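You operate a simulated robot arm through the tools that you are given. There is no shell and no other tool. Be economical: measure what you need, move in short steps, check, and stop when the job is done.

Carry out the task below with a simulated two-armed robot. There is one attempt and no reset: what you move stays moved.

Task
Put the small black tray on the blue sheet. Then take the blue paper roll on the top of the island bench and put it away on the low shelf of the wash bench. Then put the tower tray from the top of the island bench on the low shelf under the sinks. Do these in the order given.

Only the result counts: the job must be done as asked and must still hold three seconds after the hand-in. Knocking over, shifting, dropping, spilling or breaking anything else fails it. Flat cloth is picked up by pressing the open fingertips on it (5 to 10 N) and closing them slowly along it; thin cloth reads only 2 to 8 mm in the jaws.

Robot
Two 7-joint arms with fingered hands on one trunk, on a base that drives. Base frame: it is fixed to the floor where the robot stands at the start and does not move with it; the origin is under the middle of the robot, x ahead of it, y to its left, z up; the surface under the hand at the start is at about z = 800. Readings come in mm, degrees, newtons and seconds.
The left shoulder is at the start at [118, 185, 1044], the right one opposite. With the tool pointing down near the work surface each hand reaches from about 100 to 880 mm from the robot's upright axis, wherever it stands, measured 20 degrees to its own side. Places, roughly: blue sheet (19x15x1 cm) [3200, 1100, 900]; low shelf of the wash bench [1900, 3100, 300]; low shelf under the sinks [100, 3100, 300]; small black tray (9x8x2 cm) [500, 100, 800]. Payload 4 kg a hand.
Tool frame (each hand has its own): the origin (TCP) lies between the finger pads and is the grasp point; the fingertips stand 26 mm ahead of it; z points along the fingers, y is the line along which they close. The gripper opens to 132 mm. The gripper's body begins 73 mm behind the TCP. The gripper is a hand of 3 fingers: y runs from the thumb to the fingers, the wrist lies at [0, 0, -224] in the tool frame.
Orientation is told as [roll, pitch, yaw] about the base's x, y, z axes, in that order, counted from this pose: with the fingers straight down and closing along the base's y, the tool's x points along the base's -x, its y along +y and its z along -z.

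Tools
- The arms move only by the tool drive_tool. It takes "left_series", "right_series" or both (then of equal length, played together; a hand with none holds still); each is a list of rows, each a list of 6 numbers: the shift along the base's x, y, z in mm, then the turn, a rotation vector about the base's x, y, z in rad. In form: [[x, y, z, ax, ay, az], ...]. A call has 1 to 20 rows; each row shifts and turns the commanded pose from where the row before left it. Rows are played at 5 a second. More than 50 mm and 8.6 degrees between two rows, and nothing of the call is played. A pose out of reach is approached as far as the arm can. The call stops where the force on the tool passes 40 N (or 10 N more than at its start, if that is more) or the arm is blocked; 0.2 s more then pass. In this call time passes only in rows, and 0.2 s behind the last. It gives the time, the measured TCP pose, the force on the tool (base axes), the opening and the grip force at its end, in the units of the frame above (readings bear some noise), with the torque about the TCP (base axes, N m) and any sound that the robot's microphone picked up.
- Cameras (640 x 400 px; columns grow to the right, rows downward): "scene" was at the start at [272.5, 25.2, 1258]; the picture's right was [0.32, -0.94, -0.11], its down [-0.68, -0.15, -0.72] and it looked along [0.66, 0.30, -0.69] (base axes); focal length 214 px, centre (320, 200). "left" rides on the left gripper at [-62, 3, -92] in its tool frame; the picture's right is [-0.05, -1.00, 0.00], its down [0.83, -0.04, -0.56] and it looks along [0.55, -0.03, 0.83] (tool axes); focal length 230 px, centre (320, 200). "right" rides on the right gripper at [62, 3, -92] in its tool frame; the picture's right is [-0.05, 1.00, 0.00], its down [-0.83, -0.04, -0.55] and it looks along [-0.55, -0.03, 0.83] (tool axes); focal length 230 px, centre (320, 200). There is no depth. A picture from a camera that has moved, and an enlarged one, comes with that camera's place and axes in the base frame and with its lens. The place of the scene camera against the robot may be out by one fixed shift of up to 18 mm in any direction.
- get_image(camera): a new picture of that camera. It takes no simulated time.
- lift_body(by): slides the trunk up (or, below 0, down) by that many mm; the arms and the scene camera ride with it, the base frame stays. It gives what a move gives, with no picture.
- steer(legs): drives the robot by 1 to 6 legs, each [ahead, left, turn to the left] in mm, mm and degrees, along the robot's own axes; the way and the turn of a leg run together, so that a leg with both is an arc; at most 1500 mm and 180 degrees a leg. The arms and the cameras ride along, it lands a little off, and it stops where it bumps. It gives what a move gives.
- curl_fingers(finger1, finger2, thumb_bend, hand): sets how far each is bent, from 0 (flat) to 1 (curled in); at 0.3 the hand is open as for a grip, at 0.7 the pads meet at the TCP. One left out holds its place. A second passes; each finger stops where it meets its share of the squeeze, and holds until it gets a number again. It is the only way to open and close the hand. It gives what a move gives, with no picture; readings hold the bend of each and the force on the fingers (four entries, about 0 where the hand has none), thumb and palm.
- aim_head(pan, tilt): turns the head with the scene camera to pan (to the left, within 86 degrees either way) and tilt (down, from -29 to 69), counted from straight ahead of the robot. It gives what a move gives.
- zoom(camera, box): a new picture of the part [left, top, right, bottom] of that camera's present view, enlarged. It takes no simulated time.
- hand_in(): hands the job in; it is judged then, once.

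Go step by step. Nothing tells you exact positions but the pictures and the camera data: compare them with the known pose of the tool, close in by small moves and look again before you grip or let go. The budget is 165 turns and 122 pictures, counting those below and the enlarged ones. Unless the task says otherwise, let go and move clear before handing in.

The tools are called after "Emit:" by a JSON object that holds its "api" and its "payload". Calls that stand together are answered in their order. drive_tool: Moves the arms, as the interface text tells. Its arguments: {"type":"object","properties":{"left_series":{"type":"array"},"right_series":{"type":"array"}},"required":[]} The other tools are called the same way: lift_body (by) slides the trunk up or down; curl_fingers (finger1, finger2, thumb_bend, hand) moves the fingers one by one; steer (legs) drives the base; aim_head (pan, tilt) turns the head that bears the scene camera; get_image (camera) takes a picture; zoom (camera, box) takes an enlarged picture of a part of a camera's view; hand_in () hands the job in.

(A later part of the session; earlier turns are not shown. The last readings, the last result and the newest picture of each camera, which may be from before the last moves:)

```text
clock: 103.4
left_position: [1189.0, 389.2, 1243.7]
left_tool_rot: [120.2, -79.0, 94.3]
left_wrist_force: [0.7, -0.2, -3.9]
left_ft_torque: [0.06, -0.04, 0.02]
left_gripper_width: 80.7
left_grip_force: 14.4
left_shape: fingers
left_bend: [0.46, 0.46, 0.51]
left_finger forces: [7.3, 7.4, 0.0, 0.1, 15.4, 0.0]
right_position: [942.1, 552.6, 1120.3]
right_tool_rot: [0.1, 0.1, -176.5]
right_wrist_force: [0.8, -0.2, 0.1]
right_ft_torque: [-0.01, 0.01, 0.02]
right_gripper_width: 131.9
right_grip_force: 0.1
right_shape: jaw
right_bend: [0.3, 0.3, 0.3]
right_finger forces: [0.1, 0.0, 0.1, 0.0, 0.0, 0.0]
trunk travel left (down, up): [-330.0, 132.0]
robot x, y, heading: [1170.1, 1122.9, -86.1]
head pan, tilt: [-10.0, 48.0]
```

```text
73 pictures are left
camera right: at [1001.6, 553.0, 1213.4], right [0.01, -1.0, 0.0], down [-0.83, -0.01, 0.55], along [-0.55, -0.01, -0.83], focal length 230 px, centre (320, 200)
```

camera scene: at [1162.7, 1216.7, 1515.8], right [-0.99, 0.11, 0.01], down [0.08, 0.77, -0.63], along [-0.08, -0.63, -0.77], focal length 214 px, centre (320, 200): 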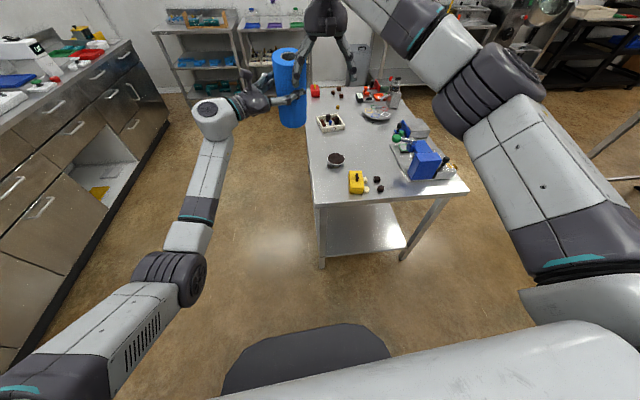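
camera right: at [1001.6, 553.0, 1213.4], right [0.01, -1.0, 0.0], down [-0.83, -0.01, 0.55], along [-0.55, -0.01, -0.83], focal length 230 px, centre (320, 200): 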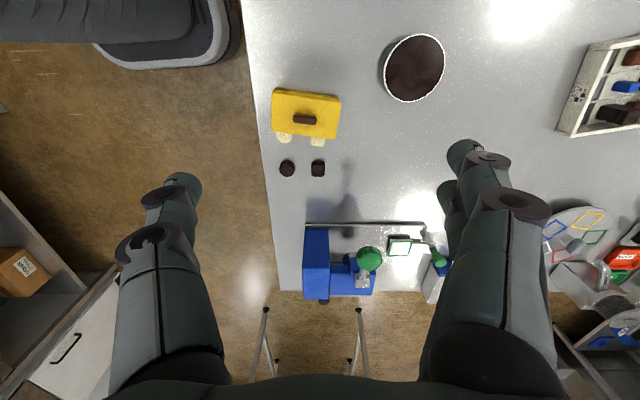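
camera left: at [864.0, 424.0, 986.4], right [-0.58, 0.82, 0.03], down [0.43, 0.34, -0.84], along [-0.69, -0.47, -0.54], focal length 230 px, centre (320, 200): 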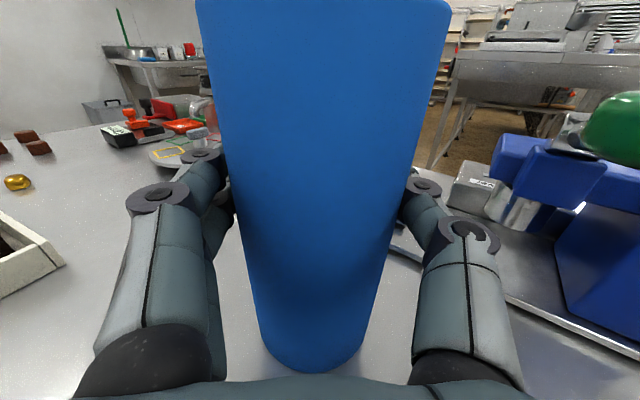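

The right camera gives the block at [917, 572], turned about 7 degrees, with the dark pieces at [808, 553] and [808, 613]; the block's old place is then about [1008, 586]. I will align and go down partway.

Emit:
{"api": "drive_tool", "payload": {"right_series": [[-6, 5, -40, 0, 0, -0.06], [-6, 5, -40, 0, 0, -0.06], [-6, 5, -40, 0, 0, -0.06], [-6, 4, -40, 0, 0, 0]]}}

Emit:
{"api": "get_image", "payload": {"camera": "right"}}

```text
clock: 104.4
left_position: [1188.1, 387.3, 1242.6]
left_tool_rot: [120.2, -79.1, 94.4]
left_wrist_force: [0.7, -0.7, -2.9]
left_ft_torque: [0.04, -0.04, 0.0]
left_gripper_width: 80.6
left_grip_force: 15.3
left_shape: fingers
left_bend: [0.46, 0.46, 0.51]
left_finger forces: [7.4, 7.4, 0.0, 0.0, 15.3, 0.1]
right_position: [918.9, 570.7, 958.4]
right_tool_rot: [0.0, 0.1, 173.3]
right_wrist_force: [0.6, -0.2, 0.3]
right_ft_torque: [0.01, -0.06, -0.01]
right_gripper_width: 131.9
right_grip_force: 0.1
right_shape: jaw
right_bend: [0.3, 0.3, 0.3]
right_finger forces: [0.0, 0.0, 0.1, 0.1, 0.0, 0.1]
trunk travel left (down, up): [-330.0, 132.0]
robot x, y, heading: [1169.2, 1126.4, -86.4]
head pan, tilt: [-10.0, 48.0]
```

```text
72 pictures are left
camera right: at [978.5, 559.7, 1051.3], right [-0.17, -0.99, 0.0], down [-0.82, 0.14, 0.55], along [-0.55, 0.09, -0.83], focal length 230 px, centre (320, 200)
```

right: 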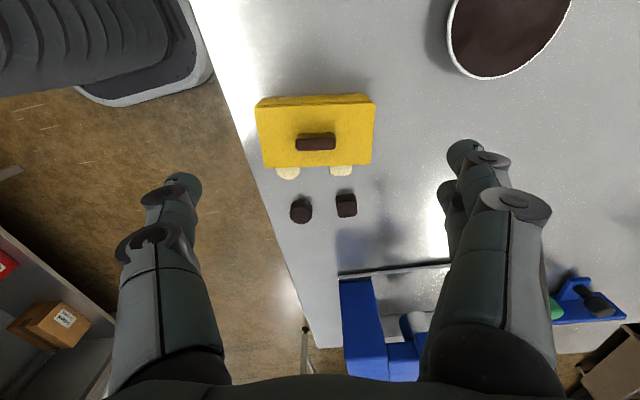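

Aligned over the block. I will go down to grip height.

Emit:
{"api": "drive_tool", "payload": {"right_series": [[0, 1, -40, 0, 0, 0], [0, 1, -40, 0, 0, 0], [0, 0, -26, 0, 0, 0]]}}

Emit:
{"api": "get_image", "payload": {"camera": "right"}}

```text
clock: 105.2
left_position: [1189.9, 387.5, 1242.9]
left_tool_rot: [120.5, -79.0, 94.2]
left_wrist_force: [-1.2, 0.2, -2.9]
left_ft_torque: [0.06, -0.03, -0.02]
left_gripper_width: 80.8
left_grip_force: 15.5
left_shape: fingers
left_bend: [0.46, 0.46, 0.51]
left_finger forces: [7.4, 7.5, 0.0, 0.0, 15.3, 0.1]
right_position: [920.5, 574.3, 852.2]
right_tool_rot: [0.0, 0.1, 173.3]
right_wrist_force: [0.0, 0.1, 0.3]
right_ft_torque: [0.03, 0.01, 0.02]
right_gripper_width: 132.0
right_grip_force: 0.0
right_shape: jaw
right_bend: [0.3, 0.3, 0.3]
right_finger forces: [0.0, 0.1, 0.1, 0.0, 0.0, 0.1]
trunk travel left (down, up): [-330.0, 132.0]
robot x, y, heading: [1167.8, 1127.5, -86.4]
head pan, tilt: [-10.0, 48.0]
```

```text
71 pictures are left
camera right: at [980.2, 563.6, 944.6], right [-0.17, -0.99, 0.0], down [-0.82, 0.14, 0.56], along [-0.55, 0.09, -0.83], focal length 230 px, centre (320, 200)
```

right: 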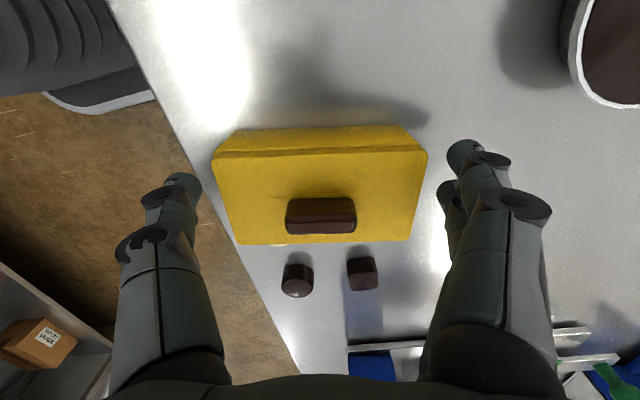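

The block is between the fingers. I will close gently.

Emit:
{"api": "curl_fingers", "payload": {"hand": "right", "finger1": 0.4, "finger2": 0.4, "thumb_bend": 0.4}}

Emit:
{"api": "curl_fingers", "payload": {"hand": "right", "finger1": 0.46, "finger2": 0.46, "thumb_bend": 0.46}}

Emit:
{"api": "get_image", "payload": {"camera": "right"}}

```text
clock: 106.2
left_position: [1189.3, 388.2, 1243.1]
left_tool_rot: [120.5, -78.9, 94.2]
left_wrist_force: [-0.5, 0.2, -4.3]
left_ft_torque: [0.03, -0.05, -0.03]
left_gripper_width: 80.7
left_grip_force: 15.7
left_shape: fingers
left_bend: [0.46, 0.46, 0.51]
left_finger forces: [7.3, 7.4, 0.0, 0.0, 15.4, 0.0]
right_position: [919.8, 573.0, 853.8]
right_tool_rot: [0.0, 0.1, 173.4]
right_wrist_force: [-0.5, 0.6, -0.1]
right_ft_torque: [0.0, 0.01, -0.02]
right_gripper_width: 106.8
right_grip_force: 2.6
right_shape: fingers
right_bend: [0.38, 0.39, 0.39]
right_finger forces: [1.1, 1.1, 0.0, 0.1, 2.1, 0.0]
trunk travel left (down, up): [-330.0, 132.0]
robot x, y, heading: [1170.1, 1127.9, -86.2]
head pan, tilt: [-10.0, 48.0]
```

```text
clock: 107.2
left_position: [1189.4, 387.2, 1241.3]
left_tool_rot: [120.3, -79.0, 94.2]
left_wrist_force: [0.7, 0.5, -2.9]
left_ft_torque: [0.07, -0.05, -0.01]
left_gripper_width: 81.0
left_grip_force: 14.7
left_shape: fingers
left_bend: [0.46, 0.46, 0.51]
left_finger forces: [7.4, 7.4, 0.0, 0.0, 15.3, 0.0]
right_position: [920.4, 573.6, 853.1]
right_tool_rot: [-0.1, 0.0, 173.2]
right_wrist_force: [-0.3, -0.5, 0.0]
right_ft_torque: [0.02, -0.01, -0.01]
right_gripper_width: 104.6
right_grip_force: 10.4
right_shape: fingers
right_bend: [0.39, 0.4, 0.42]
right_finger forces: [5.0, 5.0, 0.0, 0.0, 9.9, 0.0]
trunk travel left (down, up): [-330.0, 132.0]
robot x, y, heading: [1167.3, 1126.5, -86.3]
head pan, tilt: [-10.0, 48.0]
```

```text
70 pictures are left
camera right: at [980.0, 563.5, 945.0], right [-0.17, -0.99, 0.0], down [-0.82, 0.14, 0.56], along [-0.55, 0.09, -0.83], focal length 230 px, centre (320, 200)
```

right: 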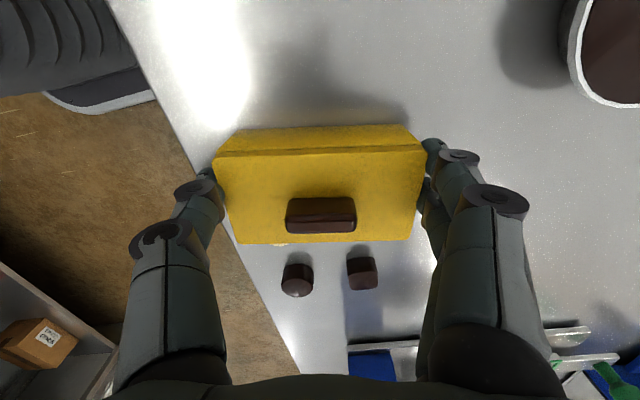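

The block is gripped. I will lift it 5 mm, move it 84 mm in x and 5 mm in y back to its old place, and set it down.

Emit:
{"api": "drive_tool", "payload": {"right_series": [[0, 0, 3, 0, 0, 0], [0, 0, 3, 0, 0, 0], [10, 0, 0, 0, 0, 0], [20, 1, 0, 0, 0, 0], [20, 1, 0, 0, 0, 0], [20, 2, 0, 0, 0, 0], [14, 1, 0, 0, 0, 0], [0, 0, -3, 0, 0, 0], [0, 0, -2, 0, 0, 0]]}}

Emit:
{"api": "zoom", "payload": {"camera": "scene", "box": [300, 100, 540, 250]}}

```text
clock: 109.2
left_position: [1189.7, 387.8, 1243.3]
left_tool_rot: [120.4, -78.9, 94.1]
left_wrist_force: [0.1, -0.7, -3.2]
left_ft_torque: [0.07, -0.05, 0.03]
left_gripper_width: 80.8
left_grip_force: 15.8
left_shape: fingers
left_bend: [0.46, 0.46, 0.51]
left_finger forces: [7.4, 7.5, 0.0, 0.1, 15.4, 0.1]
right_position: [1002.0, 576.7, 855.0]
right_tool_rot: [0.0, 0.0, 173.3]
right_wrist_force: [0.9, -0.6, -0.4]
right_ft_torque: [0.01, 0.0, 0.02]
right_gripper_width: 104.6
right_grip_force: 10.0
right_shape: fingers
right_bend: [0.39, 0.4, 0.42]
right_finger forces: [5.1, 4.8, 0.0, 0.1, 10.0, 0.0]
trunk travel left (down, up): [-330.0, 132.0]
robot x, y, heading: [1168.5, 1128.2, -86.4]
head pan, tilt: [-10.0, 48.0]
```

```text
2.67 times, centred on (420, 175) of scene
camera zoom: at [1175.4, 1027.3, 1515.8], right [-0.99, 0.11, 0.01], down [0.08, 0.77, -0.63], along [-0.08, -0.63, -0.77], focal length 572 px, centre (53, 267)
```

zoom: 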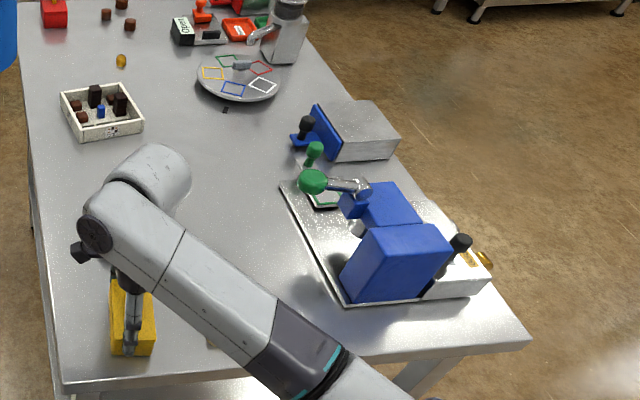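

The block is in place; I will lower the last mm, open and rise, then check from above.

Emit:
{"api": "drive_tool", "payload": {"right_series": [[0, 0, -1.5, 0, 0, 0]]}}

Emit:
{"api": "curl_fingers", "payload": {"hand": "right", "finger1": 0.3, "finger2": 0.3, "thumb_bend": 0.3}}

Emit:
{"api": "drive_tool", "payload": {"right_series": [[0, 0, 30, 0, 0, 0], [0, 0, 40, 0, 0, 0], [0, 0, 40, 0, 0, 0], [0, 0, 50, 0, 0, 0], [0, 0, 50, 0, 0, 0], [0, 0, 50, 0, 0, 0]]}}

Emit:
{"api": "get_image", "payload": {"camera": "right"}}

```text
clock: 109.6
left_position: [1189.2, 387.0, 1242.0]
left_tool_rot: [120.4, -79.0, 94.2]
left_wrist_force: [0.0, 0.1, -2.9]
left_ft_torque: [0.07, -0.06, -0.02]
left_gripper_width: 80.9
left_grip_force: 14.8
left_shape: fingers
left_bend: [0.46, 0.46, 0.51]
left_finger forces: [7.5, 7.4, 0.1, 0.0, 15.3, 0.0]
right_position: [1003.5, 577.6, 853.7]
right_tool_rot: [0.0, 0.0, 173.3]
right_wrist_force: [0.0, 0.5, 0.3]
right_ft_torque: [0.07, -0.02, 0.01]
right_gripper_width: 104.5
right_grip_force: 9.7
right_shape: fingers
right_bend: [0.39, 0.4, 0.42]
right_finger forces: [5.1, 4.8, 0.0, 0.0, 9.9, 0.0]
trunk travel left (down, up): [-330.0, 132.0]
robot x, y, heading: [1170.8, 1131.4, -86.4]
head pan, tilt: [-10.0, 48.0]
```

```text
clock: 110.6
left_position: [1189.4, 388.2, 1242.4]
left_tool_rot: [120.3, -79.0, 94.2]
left_wrist_force: [0.2, 0.4, -4.1]
left_ft_torque: [0.07, -0.06, 0.01]
left_gripper_width: 81.0
left_grip_force: 15.0
left_shape: fingers
left_bend: [0.46, 0.46, 0.51]
left_finger forces: [7.4, 7.3, 0.1, 0.0, 15.3, 0.1]
right_position: [1002.7, 577.2, 852.7]
right_tool_rot: [-0.1, 0.1, 173.3]
right_wrist_force: [-0.7, 0.3, 0.0]
right_ft_torque: [-0.01, 0.02, 0.01]
right_gripper_width: 134.3
right_grip_force: 0.2
right_shape: fingers
right_bend: [0.3, 0.3, 0.3]
right_finger forces: [0.0, 0.0, 0.1, 0.1, 0.0, 0.1]
trunk travel left (down, up): [-330.0, 132.0]
robot x, y, heading: [1170.3, 1123.4, -86.4]
head pan, tilt: [-10.0, 48.0]
```

```text
clock: 112.0
left_position: [1188.6, 388.5, 1243.1]
left_tool_rot: [120.4, -78.9, 94.1]
left_wrist_force: [0.9, 0.8, -2.9]
left_ft_torque: [0.01, -0.04, 0.0]
left_gripper_width: 80.9
left_grip_force: 14.8
left_shape: fingers
left_bend: [0.46, 0.46, 0.51]
left_finger forces: [7.3, 7.5, 0.0, 0.1, 15.3, 0.0]
right_position: [1002.7, 575.4, 1110.6]
right_tool_rot: [0.0, -0.1, 173.3]
right_wrist_force: [-0.9, -0.3, 0.5]
right_ft_torque: [-0.02, 0.01, -0.02]
right_gripper_width: 133.8
right_grip_force: 0.0
right_shape: fingers
right_bend: [0.3, 0.3, 0.3]
right_finger forces: [0.0, 0.0, 0.1, 0.0, 0.0, 0.0]
trunk travel left (down, up): [-330.0, 132.0]
robot x, y, heading: [1170.4, 1127.9, -86.3]
head pan, tilt: [-10.0, 48.0]
```

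```text
68 pictures are left
camera right: at [1062.0, 565.3, 1202.8], right [-0.17, -0.99, 0.0], down [-0.82, 0.14, 0.56], along [-0.55, 0.09, -0.83], focal length 230 px, centre (320, 200)
```

right: 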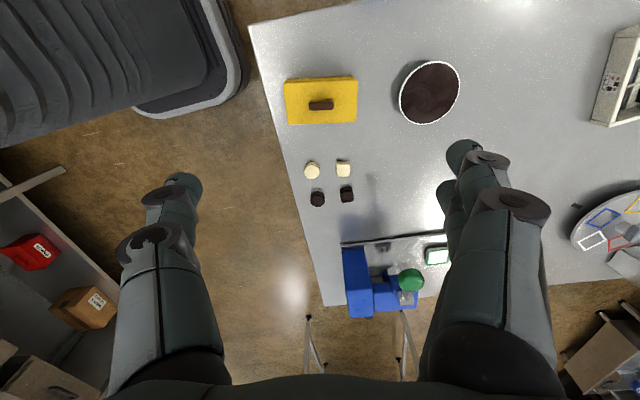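

The block is back in place. The white piece nearest the dark one is about 14 mm off (57 mm apart instead of 71), so I will nudge it back with the thumb: turn the hand to close along x and narrow the fingers.

Emit:
{"api": "drive_tool", "payload": {"right_series": [[-11, -2, -12, 0, 0, 0.1455], [-11, -2, -12, 0, 0, 0.1455], [-11, -2, -12, 0, 0, 0.1455], [-11, -2, -12, 0, 0, 0.1455], [-11, -2, -12, 0, 0, 0.1455], [-11, -2, -12, 0, 0, 0.1455], [-11, -2, -12, 0, 0, 0.1455], [-11, -2, -12, 0, 0, 0.1455], [-11, -2, -12, 0, 0, 0.1455], [-11, -2, -12, 0, 0, 0.1455], [-11, -2, -12, 0, 0, 0.1455], [-11, 0, -12, 0, 0, 0.1455]]}}

Emit:
{"api": "curl_fingers", "payload": {"hand": "right", "finger1": 0.52, "finger2": 0.52, "thumb_bend": 0.52}}

Emit:
{"api": "drive_tool", "payload": {"right_series": [[0, 0, -40, 0, 0, 0], [0, 0, -40, 0, 0, 0], [0, 0, -10, 0, 0, 0]]}}

Emit:
{"api": "get_image", "payload": {"camera": "right"}}

```text
clock: 114.6
left_position: [1188.8, 388.8, 1242.4]
left_tool_rot: [120.2, -79.0, 94.2]
left_wrist_force: [0.8, 0.5, -2.9]
left_ft_torque: [0.04, -0.05, 0.01]
left_gripper_width: 80.9
left_grip_force: 14.8
left_shape: fingers
left_bend: [0.46, 0.46, 0.51]
left_finger forces: [7.4, 7.4, 0.0, 0.0, 15.3, 0.1]
right_position: [870.2, 556.4, 968.2]
right_tool_rot: [0.0, 0.1, -86.5]
right_wrist_force: [0.8, 0.2, -0.6]
right_ft_torque: [0.03, 0.04, -0.01]
right_gripper_width: 133.9
right_grip_force: 0.0
right_shape: fingers
right_bend: [0.3, 0.3, 0.3]
right_finger forces: [0.0, 0.1, 0.1, 0.1, 0.1, 0.1]
trunk travel left (down, up): [-330.0, 132.0]
robot x, y, heading: [1169.1, 1128.5, -86.4]
head pan, tilt: [-10.0, 48.0]
```

```text
clock: 115.6
left_position: [1189.4, 387.6, 1242.6]
left_tool_rot: [120.3, -79.0, 94.2]
left_wrist_force: [-0.1, 0.5, -3.0]
left_ft_torque: [0.06, -0.08, 0.02]
left_gripper_width: 80.8
left_grip_force: 14.7
left_shape: fingers
left_bend: [0.46, 0.46, 0.51]
left_finger forces: [7.4, 7.3, 0.0, 0.2, 15.2, 0.1]
right_position: [872.1, 557.6, 967.8]
right_tool_rot: [0.1, 0.0, -86.6]
right_wrist_force: [-0.2, 0.2, -0.7]
right_ft_torque: [-0.01, -0.02, 0.0]
right_gripper_width: 61.8
right_grip_force: 0.0
right_shape: fingers
right_bend: [0.52, 0.52, 0.52]
right_finger forces: [0.0, 0.0, 0.1, 0.0, 0.0, 0.1]
trunk travel left (down, up): [-330.0, 132.0]
robot x, y, heading: [1172.0, 1128.4, -86.3]
head pan, tilt: [-10.0, 48.0]
```

```text
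clock: 116.4
left_position: [1189.9, 387.5, 1241.8]
left_tool_rot: [120.4, -79.0, 94.2]
left_wrist_force: [-0.2, -0.1, -3.6]
left_ft_torque: [0.04, -0.04, 0.02]
left_gripper_width: 80.7
left_grip_force: 14.8
left_shape: fingers
left_bend: [0.46, 0.46, 0.51]
left_finger forces: [7.4, 7.4, 0.0, 0.0, 15.3, 0.0]
right_position: [870.5, 555.3, 879.3]
right_tool_rot: [0.0, -0.1, -86.6]
right_wrist_force: [-0.6, 0.4, 0.6]
right_ft_torque: [-0.03, 0.02, 0.02]
right_gripper_width: 61.6
right_grip_force: 0.0
right_shape: fingers
right_bend: [0.52, 0.52, 0.52]
right_finger forces: [0.1, 0.0, 0.1, 0.0, 0.0, 0.0]
trunk travel left (down, up): [-330.0, 132.0]
robot x, y, heading: [1168.6, 1130.6, -86.3]
head pan, tilt: [-10.0, 48.0]
```

```text
67 pictures are left
camera right: at [869.1, 617.5, 970.5], right [1.0, 0.01, 0.0], down [0.01, -0.83, 0.56], along [0.0, -0.56, -0.83], focal length 230 px, centre (320, 200)
```

right: 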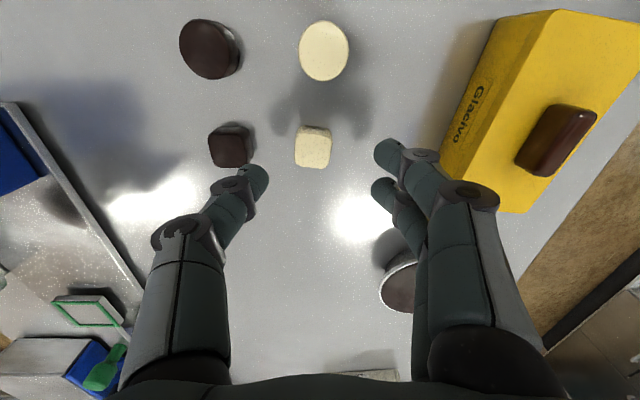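

The thumb comes down between the dark and the white piece. I will lower to just above the table and push 12 mm or so, checking.

Emit:
{"api": "drive_tool", "payload": {"right_series": [[1, -1, -20, 0, 0, 0], [0, 0, -15, 0, 0, 0], [0, 0, -5, 0, 0, 0], [5, 0, 0, 0, 0, 0], [5, 0, 0, 0, 0, 0]]}}

Emit:
{"api": "get_image", "payload": {"camera": "right"}}

```text
clock: 117.6
left_position: [1188.5, 389.0, 1242.7]
left_tool_rot: [120.4, -79.1, 94.2]
left_wrist_force: [1.0, -0.4, -2.1]
left_ft_torque: [0.07, -0.06, 0.0]
left_gripper_width: 80.6
left_grip_force: 14.7
left_shape: fingers
left_bend: [0.46, 0.46, 0.51]
left_finger forces: [7.4, 7.4, 0.0, 0.1, 15.3, 0.0]
right_position: [882.9, 555.9, 838.6]
right_tool_rot: [0.0, 0.1, -86.6]
right_wrist_force: [-0.6, -0.3, 0.4]
right_ft_torque: [-0.04, 0.03, 0.01]
right_gripper_width: 61.5
right_grip_force: 0.1
right_shape: fingers
right_bend: [0.52, 0.52, 0.52]
right_finger forces: [0.0, 0.0, 0.0, 0.1, 0.0, 0.0]
trunk travel left (down, up): [-330.0, 132.0]
robot x, y, heading: [1172.2, 1131.8, -86.1]
head pan, tilt: [-10.0, 48.0]
```

```text
66 pictures are left
camera right: at [880.9, 616.5, 930.9], right [1.0, 0.01, 0.0], down [0.01, -0.83, 0.55], along [0.0, -0.55, -0.83], focal length 230 px, centre (320, 200)
```

right: 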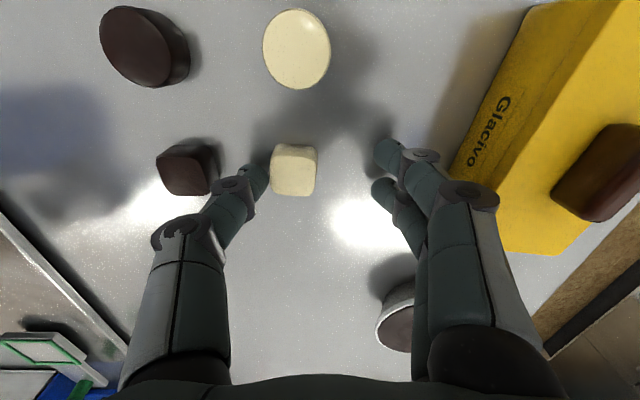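

The thumb is right beside the white piece. I will push 13 mm and check.

Emit:
{"api": "drive_tool", "payload": {"right_series": [[4, 0, 0, 0, 0, 0], [4, 0, 0, 0, 0, 0], [3, 0, 0, 0, 0, 0], [3, 0, 0, 0, 0, 0]]}}

Emit:
{"api": "get_image", "payload": {"camera": "right"}}

```text
clock: 118.6
left_position: [1189.6, 387.2, 1243.1]
left_tool_rot: [120.4, -78.9, 94.1]
left_wrist_force: [-0.3, -0.2, -2.9]
left_ft_torque: [0.06, -0.04, 0.03]
left_gripper_width: 80.7
left_grip_force: 15.4
left_shape: fingers
left_bend: [0.46, 0.46, 0.51]
left_finger forces: [7.5, 7.4, 0.0, 0.0, 15.4, 0.1]
right_position: [895.7, 554.4, 837.8]
right_tool_rot: [0.0, 0.0, -86.6]
right_wrist_force: [0.1, 0.4, 0.2]
right_ft_torque: [-0.04, -0.03, 0.01]
right_gripper_width: 61.8
right_grip_force: 0.0
right_shape: fingers
right_bend: [0.52, 0.52, 0.52]
right_finger forces: [0.0, 0.0, 0.0, 0.1, 0.2, 0.1]
trunk travel left (down, up): [-330.0, 132.0]
robot x, y, heading: [1169.6, 1126.1, -86.3]
head pan, tilt: [-10.0, 48.0]
```

```text
65 pictures are left
camera right: at [894.6, 616.4, 931.0], right [1.0, 0.01, 0.0], down [0.01, -0.83, 0.56], along [0.0, -0.56, -0.83], focal length 230 px, centre (320, 200)
```

right: 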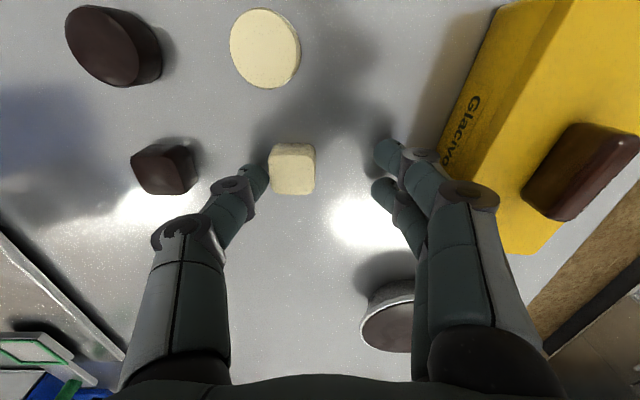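

The white piece is back, 71 mm from the dark one. I will release sideways a little, rise straight up and check the whole table.

Emit:
{"api": "drive_tool", "payload": {"right_series": [[-3, 0, 0, 0, 0, 0], [0, 0, 30, 0, 0, 0], [0, 0, 50, 0, 0, 0], [0, 0, 50, 0, 0, 0], [0, 0, 50, 0, 0, 0], [0, 0, 50, 0, 0, 0], [0, 0, 50, 0, 0, 0]]}}

Emit:
{"api": "get_image", "payload": {"camera": "right"}}

```text
clock: 120.2
left_position: [1190.5, 388.5, 1243.7]
left_tool_rot: [120.3, -78.9, 94.1]
left_wrist_force: [0.3, 0.2, -3.5]
left_ft_torque: [0.02, -0.05, 0.0]
left_gripper_width: 81.1
left_grip_force: 15.2
left_shape: fingers
left_bend: [0.46, 0.46, 0.51]
left_finger forces: [7.4, 7.4, 0.0, 0.0, 15.2, 0.1]
right_position: [892.9, 554.5, 1119.1]
right_tool_rot: [-0.1, 0.1, -86.6]
right_wrist_force: [-0.7, 0.1, 0.1]
right_ft_torque: [-0.06, 0.01, 0.0]
right_gripper_width: 61.8
right_grip_force: 0.0
right_shape: fingers
right_bend: [0.52, 0.52, 0.52]
right_finger forces: [0.0, 0.0, 0.0, 0.0, 0.0, 0.1]
trunk travel left (down, up): [-330.0, 132.0]
robot x, y, heading: [1170.0, 1129.1, -86.2]
head pan, tilt: [-10.0, 48.0]
```

```text
64 pictures are left
camera right: at [891.8, 617.4, 1212.2], right [1.0, 0.01, 0.0], down [0.01, -0.83, 0.55], along [0.0, -0.55, -0.83], focal length 230 px, centre (320, 200)
```

right: 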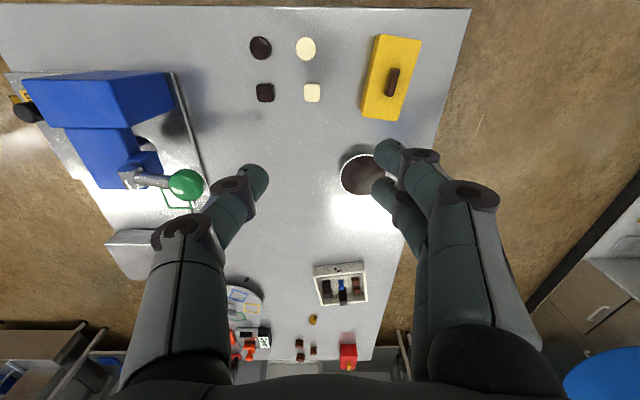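

The table is back in order. Now I will back into the lane, turn to face the far end of the room and drive along it towards the wash room door.

Emit:
{"api": "steer", "payload": {"legs": [[-380, 0, 0], [0, 0, -94], [1400, 0, 0]]}}

Emit:
{"api": "aim_head", "payload": {"pan": -15, "tilt": 12}}

Emit:
{"api": "get_image", "payload": {"camera": "scene"}}

```text
clock: 132.9
left_position: [-930.8, 1535.3, 1242.6]
left_tool_rot: [120.3, -79.0, 0.3]
left_wrist_force: [-0.3, -0.4, -3.5]
left_ft_torque: [-0.05, -0.03, 0.0]
left_gripper_width: 80.3
left_grip_force: 14.5
left_shape: fingers
left_bend: [0.46, 0.46, 0.51]
left_finger forces: [7.1, 7.1, 0.1, 0.0, 14.8, 0.0]
right_position: [-744.3, 1819.6, 1119.7]
right_tool_rot: [0.1, 0.0, 179.5]
right_wrist_force: [-0.1, 0.6, 0.0]
right_ft_torque: [0.02, 0.01, -0.01]
right_gripper_width: 61.6
right_grip_force: 0.0
right_shape: fingers
right_bend: [0.52, 0.52, 0.52]
right_finger forces: [0.1, 0.1, 0.0, 0.0, 0.0, 0.1]
trunk travel left (down, up): [-330.0, 132.0]
robot x, y, heading: [-191.7, 1504.2, 179.8]
head pan, tilt: [-10.0, 48.0]
```

```text
clock: 133.9
left_position: [-930.3, 1536.1, 1241.9]
left_tool_rot: [120.3, -79.1, 0.3]
left_wrist_force: [-0.2, -0.9, -4.0]
left_ft_torque: [-0.05, -0.04, -0.01]
left_gripper_width: 80.5
left_grip_force: 14.2
left_shape: fingers
left_bend: [0.46, 0.46, 0.51]
left_finger forces: [7.1, 7.1, 0.0, 0.1, 14.8, 0.0]
right_position: [-743.9, 1820.0, 1119.0]
right_tool_rot: [-0.1, 0.0, 179.5]
right_wrist_force: [0.1, 0.5, -1.2]
right_ft_torque: [0.0, -0.02, -0.01]
right_gripper_width: 61.8
right_grip_force: 0.1
right_shape: fingers
right_bend: [0.52, 0.52, 0.52]
right_finger forces: [0.0, 0.1, 0.1, 0.0, 0.0, 0.0]
trunk travel left (down, up): [-330.0, 132.0]
robot x, y, heading: [-189.9, 1506.8, 179.8]
head pan, tilt: [-15.0, 12.0]
```

```text
63 pictures are left
camera scene: at [-287.5, 1522.7, 1571.0], right [0.26, 0.97, 0.01], down [0.25, -0.05, -0.97], along [-0.93, 0.26, -0.25], focal length 214 px, centre (320, 200)
```

scene: 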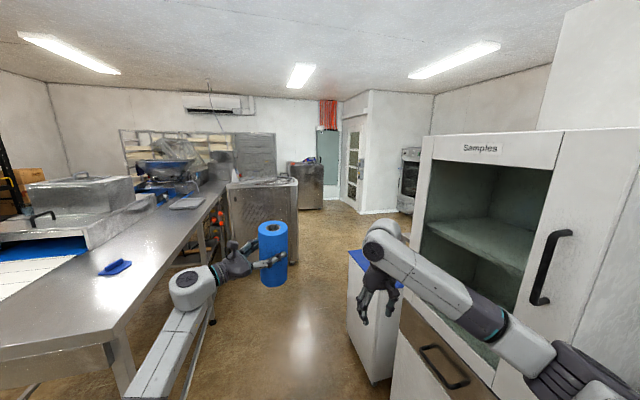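

The partition wall seems to end behind the "Samples" cabinet, and the room opens to the right beyond it, so the wash area is likely behind the partition. I will drive on to see around it.

Emit:
{"api": "steer", "payload": {"legs": [[1400, 0, 0]]}}

Emit:
{"api": "aim_head", "payload": {"pan": -60, "tilt": 15}}

Emit:
{"api": "get_image", "payload": {"camera": "scene"}}

```text
clock: 140.8
left_position: [-2311.4, 1529.6, 1242.1]
left_tool_rot: [120.4, -78.9, 0.7]
left_wrist_force: [-0.3, 0.8, -2.6]
left_ft_torque: [-0.04, -0.09, -0.02]
left_gripper_width: 80.6
left_grip_force: 14.6
left_shape: fingers
left_bend: [0.46, 0.46, 0.51]
left_finger forces: [7.0, 7.1, 0.0, 0.1, 14.6, 0.1]
right_position: [-2126.9, 1816.5, 1119.1]
right_tool_rot: [0.1, 0.0, 179.9]
right_wrist_force: [-0.1, 0.5, 0.7]
right_ft_torque: [-0.01, 0.04, 0.05]
right_gripper_width: 61.7
right_grip_force: 0.1
right_shape: fingers
right_bend: [0.52, 0.52, 0.52]
right_finger forces: [0.0, 0.0, 0.1, 0.1, 0.0, 0.1]
trunk travel left (down, up): [-330.0, 132.0]
robot x, y, heading: [-1570.3, 1506.3, -179.8]
head pan, tilt: [-15.0, 12.0]
```

```text
clock: 141.9
left_position: [-2312.1, 1529.2, 1242.6]
left_tool_rot: [120.3, -79.1, 0.7]
left_wrist_force: [0.1, -1.0, -2.0]
left_ft_torque: [-0.07, -0.04, 0.02]
left_gripper_width: 80.7
left_grip_force: 14.4
left_shape: fingers
left_bend: [0.46, 0.46, 0.51]
left_finger forces: [7.1, 7.1, 0.1, 0.0, 14.8, 0.1]
right_position: [-2126.3, 1815.7, 1118.1]
right_tool_rot: [-0.1, 0.1, 179.9]
right_wrist_force: [-0.7, -0.6, 0.0]
right_ft_torque: [0.02, 0.01, 0.0]
right_gripper_width: 61.7
right_grip_force: 0.0
right_shape: fingers
right_bend: [0.52, 0.52, 0.52]
right_finger forces: [0.0, 0.0, 0.0, 0.1, 0.1, 0.0]
trunk travel left (down, up): [-330.0, 132.0]
robot x, y, heading: [-1574.3, 1503.6, -180.0]
head pan, tilt: [-60.0, 15.0]
```

```text
62 pictures are left
camera scene: at [-1625.8, 1578.3, 1568.2], right [0.86, 0.5, 0.04], down [0.18, -0.22, -0.96], along [-0.47, 0.83, -0.28], focal length 214 px, centre (320, 200)
```

scene: 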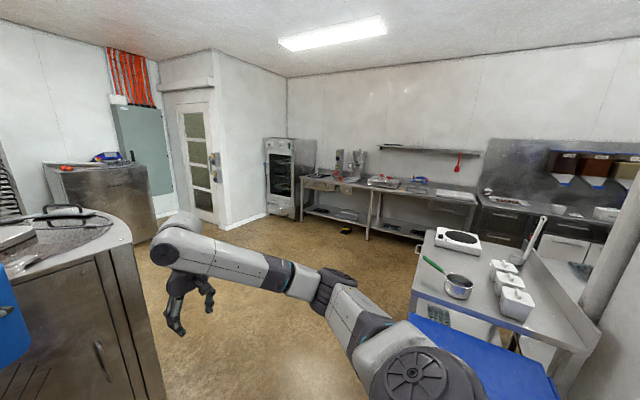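

Now I see a corridor behind the partition: a stove table sticks out at x -1720..-1080, and the passage is at x about -2250. I will turn to face +y and drive through.

Emit:
{"api": "steer", "payload": {"legs": [[300, 0, 0], [0, 0, -90], [0, 380, 0], [1300, 0, 0]]}}

Emit:
{"api": "aim_head", "payload": {"pan": -60, "tilt": 15}}

Emit:
{"api": "get_image", "payload": {"camera": "scene"}}

```text
clock: 155.9
left_position: [-2167.6, 3555.5, 1242.9]
left_tool_rot: [120.3, -79.0, -90.9]
left_wrist_force: [0.2, -0.6, -3.0]
left_ft_torque: [-0.05, 0.04, -0.03]
left_gripper_width: 80.0
left_grip_force: 13.8
left_shape: fingers
left_bend: [0.46, 0.46, 0.51]
left_finger forces: [6.9, 6.9, 0.0, 0.1, 14.4, 0.0]
right_position: [-1887.6, 3362.2, 1119.4]
right_tool_rot: [0.0, 0.0, 88.2]
right_wrist_force: [0.3, -0.5, -0.4]
right_ft_torque: [0.01, 0.04, 0.04]
right_gripper_width: 61.7
right_grip_force: 0.0
right_shape: fingers
right_bend: [0.52, 0.52, 0.52]
right_finger forces: [0.1, 0.1, 0.0, 0.1, 0.0, 0.0]
trunk travel left (down, up): [-330.0, 132.0]
robot x, y, heading: [-2215.8, 2816.7, 88.5]
head pan, tilt: [-60.0, 15.0]
```

```text
clock: 156.6
left_position: [-2168.7, 3556.6, 1242.3]
left_tool_rot: [120.1, -79.1, -90.8]
left_wrist_force: [0.2, -1.1, -2.3]
left_ft_torque: [-0.03, 0.04, 0.03]
left_gripper_width: 79.8
left_grip_force: 13.7
left_shape: fingers
left_bend: [0.46, 0.46, 0.51]
left_finger forces: [6.9, 6.9, 0.0, 0.1, 14.3, 0.0]
right_position: [-1888.7, 3361.2, 1119.9]
right_tool_rot: [0.0, 0.1, 88.3]
right_wrist_force: [-0.2, -0.9, -0.6]
right_ft_torque: [0.01, 0.01, 0.0]
right_gripper_width: 61.6
right_grip_force: 0.0
right_shape: fingers
right_bend: [0.52, 0.52, 0.52]
right_finger forces: [0.0, 0.0, 0.0, 0.1, 0.0, 0.0]
trunk travel left (down, up): [-330.0, 132.0]
robot x, y, heading: [-2214.9, 2816.9, 88.8]
head pan, tilt: [-60.0, 15.0]
```

```text
61 pictures are left
camera scene: at [-2121.2, 2873.9, 1568.2], right [0.48, -0.88, 0.04], down [-0.23, -0.17, -0.96], along [0.85, 0.45, -0.28], focal length 214 px, centre (320, 200)
```

scene: 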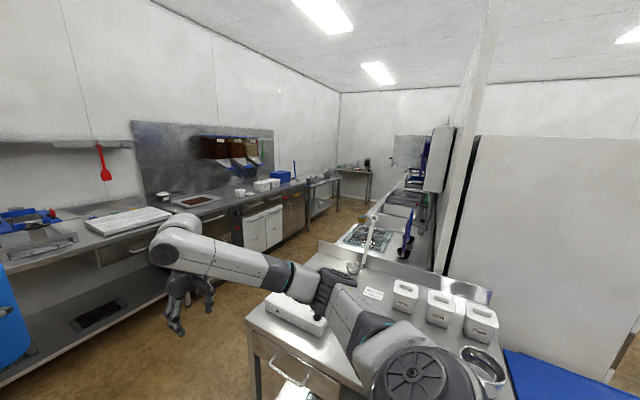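

I can see sinks along the back of the partition, with a corridor in front. I will drive into the corridor, turn to +x and go along it.

Emit:
{"api": "steer", "payload": {"legs": [[1300, 0, 0], [0, 0, -88.5], [1400, 0, 0], [700, 0, 0]]}}

Emit:
{"api": "aim_head", "payload": {"pan": -35, "tilt": 25}}

Emit:
{"api": "get_image", "payload": {"camera": "scene"}}

```text
clock: 177.1
left_position: [686.6, 4056.7, 1242.0]
left_tool_rot: [120.4, -79.0, 178.8]
left_wrist_force: [0.3, 0.3, -3.3]
left_ft_torque: [0.04, 0.04, -0.02]
left_gripper_width: 79.7
left_grip_force: 13.5
left_shape: fingers
left_bend: [0.46, 0.47, 0.51]
left_finger forces: [6.7, 6.8, 0.0, 0.0, 13.9, 0.0]
right_position: [491.3, 3778.2, 1119.1]
right_tool_rot: [0.0, 0.0, -2.1]
right_wrist_force: [-0.8, 0.1, -0.1]
right_ft_torque: [-0.02, 0.01, 0.01]
right_gripper_width: 61.7
right_grip_force: 0.0
right_shape: fingers
right_bend: [0.52, 0.52, 0.52]
right_finger forces: [0.1, 0.0, 0.1, 0.0, 0.1, 0.0]
trunk travel left (down, up): [-330.0, 132.0]
robot x, y, heading: [-51.5, 4112.8, -1.8]
head pan, tilt: [-60.0, 15.0]
```

```text
clock: 178.0
left_position: [686.9, 4056.9, 1242.0]
left_tool_rot: [120.1, -78.9, 179.0]
left_wrist_force: [0.2, -0.5, -3.2]
left_ft_torque: [0.05, 0.03, 0.0]
left_gripper_width: 79.6
left_grip_force: 13.5
left_shape: fingers
left_bend: [0.46, 0.47, 0.51]
left_finger forces: [6.7, 6.7, 0.0, 0.0, 13.9, 0.1]
right_position: [491.2, 3777.0, 1119.1]
right_tool_rot: [0.0, -0.1, -2.0]
right_wrist_force: [0.8, -0.3, 0.4]
right_ft_torque: [-0.02, 0.02, 0.01]
right_gripper_width: 61.6
right_grip_force: 0.0
right_shape: fingers
right_bend: [0.52, 0.52, 0.52]
right_finger forces: [0.0, 0.1, 0.0, 0.0, 0.0, 0.0]
trunk travel left (down, up): [-330.0, 132.0]
robot x, y, heading: [-51.4, 4105.4, -1.7]
head pan, tilt: [-35.0, 25.0]
```

```text
60 pictures are left
camera scene: at [51.6, 4046.3, 1550.7], right [-0.6, -0.8, 0.03], down [-0.38, 0.25, -0.89], along [0.71, -0.54, -0.46], focal length 214 px, centre (320, 200)
```

scene: 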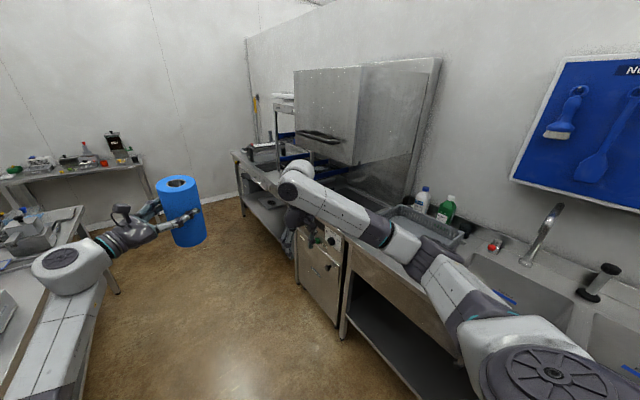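

The hood dishwasher stands next, and the wash bench is beyond it near x = 1900. I will drive on along the corridor.

Emit:
{"api": "steer", "payload": {"legs": [[0, 0, 2], [1450, 0, 0]]}}

Emit:
{"api": "aim_head", "payload": {"pan": -45, "tilt": 30}}

Emit:
{"api": "get_image", "payload": {"camera": "scene"}}

```text
clock: 185.6
left_position: [2134.9, 4078.8, 1242.9]
left_tool_rot: [120.2, -79.0, -179.5]
left_wrist_force: [-0.2, 0.6, -1.7]
left_ft_torque: [0.07, 0.04, 0.01]
left_gripper_width: 79.5
left_grip_force: 13.9
left_shape: fingers
left_bend: [0.46, 0.47, 0.51]
left_finger forces: [6.7, 6.8, 0.1, 0.0, 14.0, 0.0]
right_position: [1947.6, 3795.4, 1119.6]
right_tool_rot: [-0.1, 0.0, -0.5]
right_wrist_force: [-0.8, 0.1, 0.9]
right_ft_torque: [0.0, 0.04, 0.0]
right_gripper_width: 61.9
right_grip_force: 0.1
right_shape: fingers
right_bend: [0.52, 0.52, 0.52]
right_finger forces: [0.1, 0.1, 0.0, 0.1, 0.0, 0.1]
trunk travel left (down, up): [-330.0, 132.0]
robot x, y, heading: [1393.9, 4108.9, -0.1]
head pan, tilt: [-35.0, 25.0]
```

```text
clock: 186.3
left_position: [2135.3, 4078.2, 1242.5]
left_tool_rot: [120.2, -79.0, -179.5]
left_wrist_force: [-0.4, -0.3, -3.6]
left_ft_torque: [0.03, 0.0, -0.03]
left_gripper_width: 79.7
left_grip_force: 13.7
left_shape: fingers
left_bend: [0.46, 0.47, 0.51]
left_finger forces: [6.7, 6.8, 0.1, 0.1, 14.0, 0.0]
right_position: [1947.3, 3794.1, 1119.3]
right_tool_rot: [-0.1, 0.0, -0.3]
right_wrist_force: [0.5, 0.0, -0.4]
right_ft_torque: [-0.01, -0.02, 0.01]
right_gripper_width: 61.6
right_grip_force: 0.1
right_shape: fingers
right_bend: [0.52, 0.52, 0.52]
right_finger forces: [0.1, 0.1, 0.0, 0.1, 0.0, 0.0]
trunk travel left (down, up): [-330.0, 132.0]
robot x, y, heading: [1395.5, 4111.1, -0.2]
head pan, tilt: [-45.0, 30.0]
```

```text
59 pictures are left
camera scene: at [1488.7, 4039.9, 1543.2], right [-0.71, -0.71, 0.03], down [-0.39, 0.35, -0.85], along [0.59, -0.61, -0.53], focal length 214 px, centre (320, 200)
```

scene: 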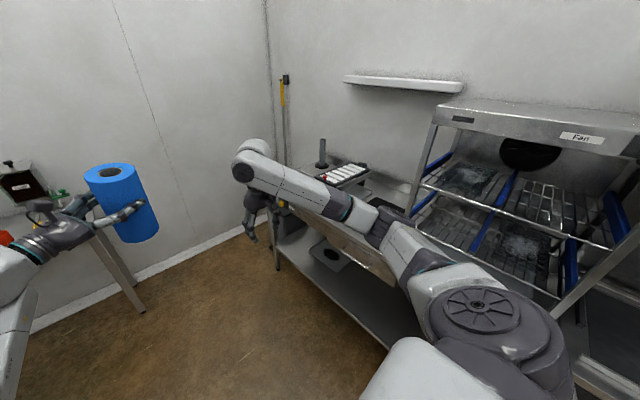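

I am beside the wash bench; its low shelf front is at about y = 3350, z = 300. In free space here, I will point the left hand straight ahead with the roll upright and pull the right hand in.

Emit:
{"api": "drive_tool", "payload": {"left_series": [[-16, 15, -14, 0, 0, 0.147], [-16, 15, -14, 0, 0, 0.147], [-16, 15, -14, 0, 0, 0.147], [-16, 15, -14, 0, 0, 0.147], [-16, 15, -14, 0, 0, 0.147], [-16, 15, -14, 0, 0, 0.147], [-16, 15, -14, 0, 0, 0.147], [-16, 15, -14, 0, -0.064, 0], [-16, 15, -14, 0, -0.064, 0], [-16, 15, -14, 0, -0.064, 0]], "right_series": [[-22, 0, 0, 0, 0, 0], [-22, 0, 0, 0, 0, 0], [-22, 0, 0, 0, 0, 0], [-22, 0, 0, 0, 0, 0], [-22, 0, 0, 0, 0, 0], [-22, 0, 0, 0, 0, 0], [-22, 0, 0, 0, 0, 0], [-22, 0, 0, 0, 0, 0], [-22, 0, 0, 0, 0, 0], [-22, 0, 0, 0, 0, 0]]}}

Emit:
{"api": "aim_head", "payload": {"pan": 10, "tilt": 45}}

Emit:
{"api": "get_image", "payload": {"camera": "scene"}}

```text
clock: 187.9
left_position: [2032.9, 4230.3, 1119.7]
left_tool_rot: [104.1, -67.1, -108.9]
left_wrist_force: [-0.2, 0.9, -2.9]
left_ft_torque: [-0.01, 0.08, -0.03]
left_gripper_width: 79.3
left_grip_force: 15.1
left_shape: fingers
left_bend: [0.47, 0.47, 0.52]
left_finger forces: [7.1, 7.0, 0.0, 0.0, 15.4, 0.1]
left hand out of reach, approached as far as the arm can: row 7
right_position: [1803.9, 3797.2, 1119.9]
right_tool_rot: [-0.1, -0.2, -0.4]
right_wrist_force: [-0.4, 0.6, 0.8]
right_ft_torque: [-0.03, 0.01, 0.02]
right_gripper_width: 61.4
right_grip_force: 0.0
right_shape: fingers
right_bend: [0.52, 0.52, 0.52]
right_finger forces: [0.0, 0.0, 0.0, 0.1, 0.0, 0.0]
trunk travel left (down, up): [-330.0, 132.0]
robot x, y, heading: [1394.6, 4111.7, -0.4]
head pan, tilt: [-45.0, 30.0]
stopped in row 7 (left hand): the arm was blocked; the commanded pose is now the measured one
```

```text
clock: 189.1
left_position: [2035.0, 4229.3, 1120.7]
left_tool_rot: [104.1, -67.0, -108.9]
left_wrist_force: [-0.3, -0.3, -3.7]
left_ft_torque: [0.0, 0.07, 0.02]
left_gripper_width: 79.5
left_grip_force: 14.9
left_shape: fingers
left_bend: [0.47, 0.47, 0.52]
left_finger forces: [7.3, 7.0, 0.0, 0.0, 15.4, 0.0]
right_position: [1804.8, 3794.7, 1119.1]
right_tool_rot: [-0.1, 0.0, -0.4]
right_wrist_force: [-0.4, -0.3, -0.2]
right_ft_torque: [0.0, -0.02, 0.0]
right_gripper_width: 61.6
right_grip_force: 0.1
right_shape: fingers
right_bend: [0.52, 0.52, 0.52]
right_finger forces: [0.1, 0.1, 0.0, 0.1, 0.1, 0.0]
trunk travel left (down, up): [-330.0, 132.0]
robot x, y, heading: [1394.1, 4110.0, -0.1]
head pan, tilt: [10.0, 45.0]
```

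```text
58 pictures are left
camera scene: at [1503.6, 4117.7, 1519.9], right [0.17, -0.99, -0.01], down [-0.73, -0.12, -0.67], along [0.66, 0.12, -0.74], focal length 214 px, centre (320, 200)
```

scene: 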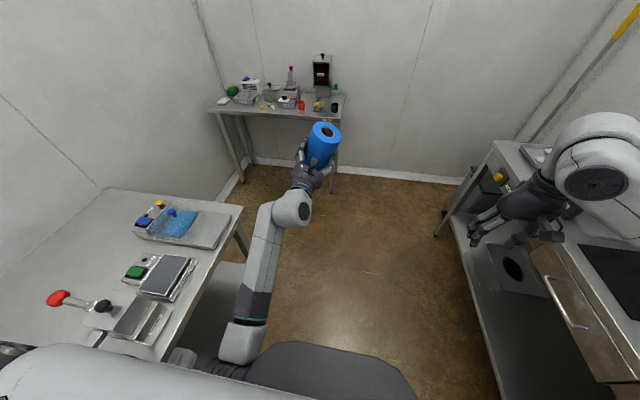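

The hand points ahead but is rolled about 22 degrees. I will correct the roll tilt in small steps while lowering it.

Emit:
{"api": "drive_tool", "payload": {"left_series": [[0, 0, -30, -0.077, 0.023, 0.016], [0, 0, -30, -0.077, 0.023, 0.016], [0, 0, -30, -0.077, 0.023, 0.016], [0, 0, -30, -0.077, 0.023, 0.016], [0, 0, -30, -0.077, 0.023, 0.016]]}}

```text
clock: 190.3
left_position: [2039.4, 4239.7, 971.5]
left_tool_rot: [109.7, -88.5, -109.8]
left_wrist_force: [0.2, 1.0, -3.5]
left_ft_torque: [-0.01, 0.02, 0.0]
left_gripper_width: 79.6
left_grip_force: 14.7
left_shape: fingers
left_bend: [0.47, 0.47, 0.52]
left_finger forces: [7.4, 7.5, 0.0, 0.1, 14.9, 0.0]
right_position: [1805.5, 3794.8, 1119.4]
right_tool_rot: [0.0, 0.0, -0.3]
right_wrist_force: [0.6, -0.1, -0.4]
right_ft_torque: [0.01, 0.03, -0.01]
right_gripper_width: 61.6
right_grip_force: 0.1
right_shape: fingers
right_bend: [0.52, 0.52, 0.52]
right_finger forces: [0.0, 0.0, 0.0, 0.1, 0.0, 0.1]
trunk travel left (down, up): [-330.0, 132.0]
robot x, y, heading: [1394.1, 4109.6, 0.1]
head pan, tilt: [10.0, 45.0]
```

The roll is upright now. I will lower the hand with the arm relative to the trunk and draw it closer, and retract the right hand a little more.

Emit:
{"api": "drive_tool", "payload": {"left_series": [[-11, 0, -30, 0, 0, 0], [-11, 0, -30, 0, 0, 0], [-11, 0, -30, 0, 0, 0], [-11, 0, -30, 0, 0, 0], [-11, 0, -30, 0, 0, 0], [-11, 0, -30, 0, 0, 0], [-11, 0, -30, 0, 0, 0]], "right_series": [[-10, 0, 0, 0, 0, 0], [-10, 0, 0, 0, 0, 0], [-10, 0, 0, 0, 0, 0], [-10, 0, 0, 0, 0, 0], [-10, 0, 0, 0, 0, 0], [-10, 0, 0, 0, 0, 0], [-10, 0, 0, 0, 0, 0]]}}

Emit:
{"api": "get_image", "payload": {"camera": "scene"}}

```text
clock: 191.9
left_position: [1959.2, 4229.1, 761.4]
left_tool_rot: [-80.8, -90.0, 80.9]
left_wrist_force: [0.2, 0.0, -2.7]
left_ft_torque: [0.01, 0.05, 0.0]
left_gripper_width: 79.4
left_grip_force: 15.3
left_shape: fingers
left_bend: [0.47, 0.47, 0.52]
left_finger forces: [7.5, 7.5, 0.0, 0.1, 14.9, 0.0]
right_position: [1756.5, 3795.9, 1120.2]
right_tool_rot: [0.0, 0.1, -0.3]
right_wrist_force: [-0.6, 0.5, 0.2]
right_ft_torque: [-0.04, 0.03, -0.02]
right_gripper_width: 61.8
right_grip_force: 0.0
right_shape: fingers
right_bend: [0.52, 0.52, 0.52]
right_finger forces: [0.0, 0.1, 0.1, 0.0, 0.0, 0.0]
right hand out of reach, approached as far as the arm can: row 6, 7
trunk travel left (down, up): [-330.0, 132.0]
robot x, y, heading: [1393.2, 4109.8, -0.0]
head pan, tilt: [10.0, 45.0]
```

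```text
57 pictures are left
camera scene: at [1503.7, 4118.2, 1519.9], right [0.17, -0.99, -0.01], down [-0.73, -0.12, -0.67], along [0.66, 0.12, -0.74], focal length 214 px, centre (320, 200)
```

scene: 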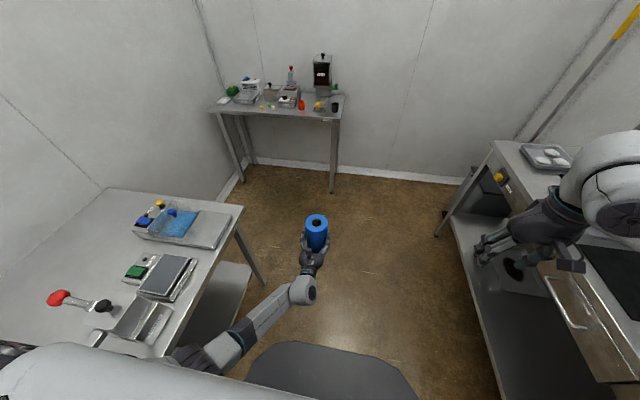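

The pose works. I will lower the trunk by 300 mm, turn to face the wash bench and shift so the roll faces its shelf.

Emit:
{"api": "lift_body", "payload": {"by": -290}}

Emit:
{"api": "steer", "payload": {"legs": [[0, 0, -90], [0, 350, 0]]}}

Emit:
{"api": "aim_head", "payload": {"pan": 5, "tilt": 35}}

Emit:
{"api": "get_image", "payload": {"camera": "scene"}}

Emit:
{"api": "get_image", "payload": {"camera": "left"}}

```text
clock: 194.8
left_position: [1957.6, 4229.1, 471.3]
left_tool_rot: [-122.7, -89.9, 122.6]
left_wrist_force: [0.0, -0.5, -3.3]
left_ft_torque: [-0.01, 0.06, 0.01]
left_gripper_width: 79.2
left_grip_force: 15.0
left_shape: fingers
left_bend: [0.47, 0.47, 0.52]
left_finger forces: [7.5, 7.4, 0.0, 0.0, 14.9, 0.1]
right_position: [1783.5, 3796.1, 663.3]
right_tool_rot: [-0.1, 23.2, -0.4]
right_wrist_force: [-0.3, 0.4, 0.2]
right_ft_torque: [-0.05, -0.02, -0.05]
right_gripper_width: 61.9
right_grip_force: 0.2
right_shape: fingers
right_bend: [0.52, 0.52, 0.52]
right_finger forces: [0.1, 0.1, 0.1, 0.1, 0.0, 0.1]
trunk travel left (down, up): [-40.0, 422.0]
robot x, y, heading: [1397.0, 4111.0, -0.2]
head pan, tilt: [10.0, 45.0]
```

```text
clock: 200.9
left_position: [1871.7, 3551.5, 470.5]
left_tool_rot: [-65.7, -90.0, -23.4]
left_wrist_force: [-0.3, -0.2, -2.9]
left_ft_torque: [0.05, -0.01, -0.05]
left_gripper_width: 79.7
left_grip_force: 15.1
left_shape: fingers
left_bend: [0.47, 0.47, 0.52]
left_finger forces: [7.5, 7.5, 0.0, 0.0, 14.9, 0.0]
right_position: [1436.7, 3718.9, 663.6]
right_tool_rot: [-0.3, 23.2, -89.5]
right_wrist_force: [-0.6, 0.9, -0.1]
right_ft_torque: [-0.02, 0.07, 0.01]
right_gripper_width: 61.8
right_grip_force: 0.0
right_shape: fingers
right_bend: [0.52, 0.52, 0.52]
right_finger forces: [0.0, 0.0, 0.0, 0.0, 0.0, 0.0]
trunk travel left (down, up): [-40.0, 422.0]
robot x, y, heading: [1745.0, 4112.1, -89.3]
head pan, tilt: [10.0, 45.0]
```

```text
clock: 201.6
left_position: [1873.6, 3553.0, 470.1]
left_tool_rot: [-44.2, -89.9, -44.9]
left_wrist_force: [-0.2, -0.5, -3.7]
left_ft_torque: [0.03, 0.01, 0.0]
left_gripper_width: 79.2
left_grip_force: 15.4
left_shape: fingers
left_bend: [0.47, 0.47, 0.52]
left_finger forces: [7.5, 7.4, 0.0, 0.0, 14.9, 0.1]
right_position: [1435.5, 3719.5, 662.0]
right_tool_rot: [0.0, 23.2, -89.5]
right_wrist_force: [0.1, 0.2, 0.0]
right_ft_torque: [0.02, -0.03, -0.02]
right_gripper_width: 61.5
right_grip_force: 0.1
right_shape: fingers
right_bend: [0.52, 0.52, 0.52]
right_finger forces: [0.0, 0.0, 0.0, 0.0, 0.0, 0.0]
trunk travel left (down, up): [-40.0, 422.0]
robot x, y, heading: [1743.0, 4110.3, -89.3]
head pan, tilt: [5.0, 35.0]
```

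```text
56 pictures are left
camera scene: at [1768.8, 3793.4, 1146.4], right [-0.99, -0.09, -0.04], down [-0.06, 0.87, -0.49], along [0.08, -0.48, -0.87], focal length 214 px, centre (320, 200)
```

scene: 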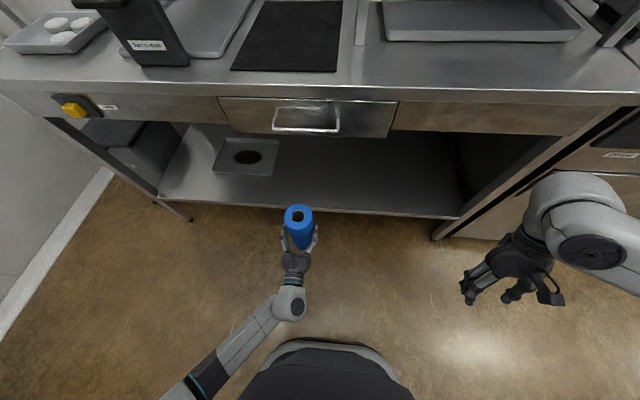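

```text
55 pictures are left
camera left: at [1874.2, 3646.4, 531.7], right [-1.0, -0.02, 0.05], down [-0.05, 0.56, -0.83], along [-0.02, -0.83, -0.56], focal length 230 px, centre (320, 200)
```

left: 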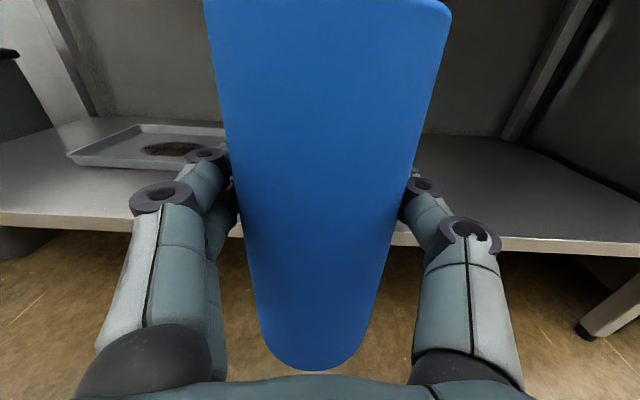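

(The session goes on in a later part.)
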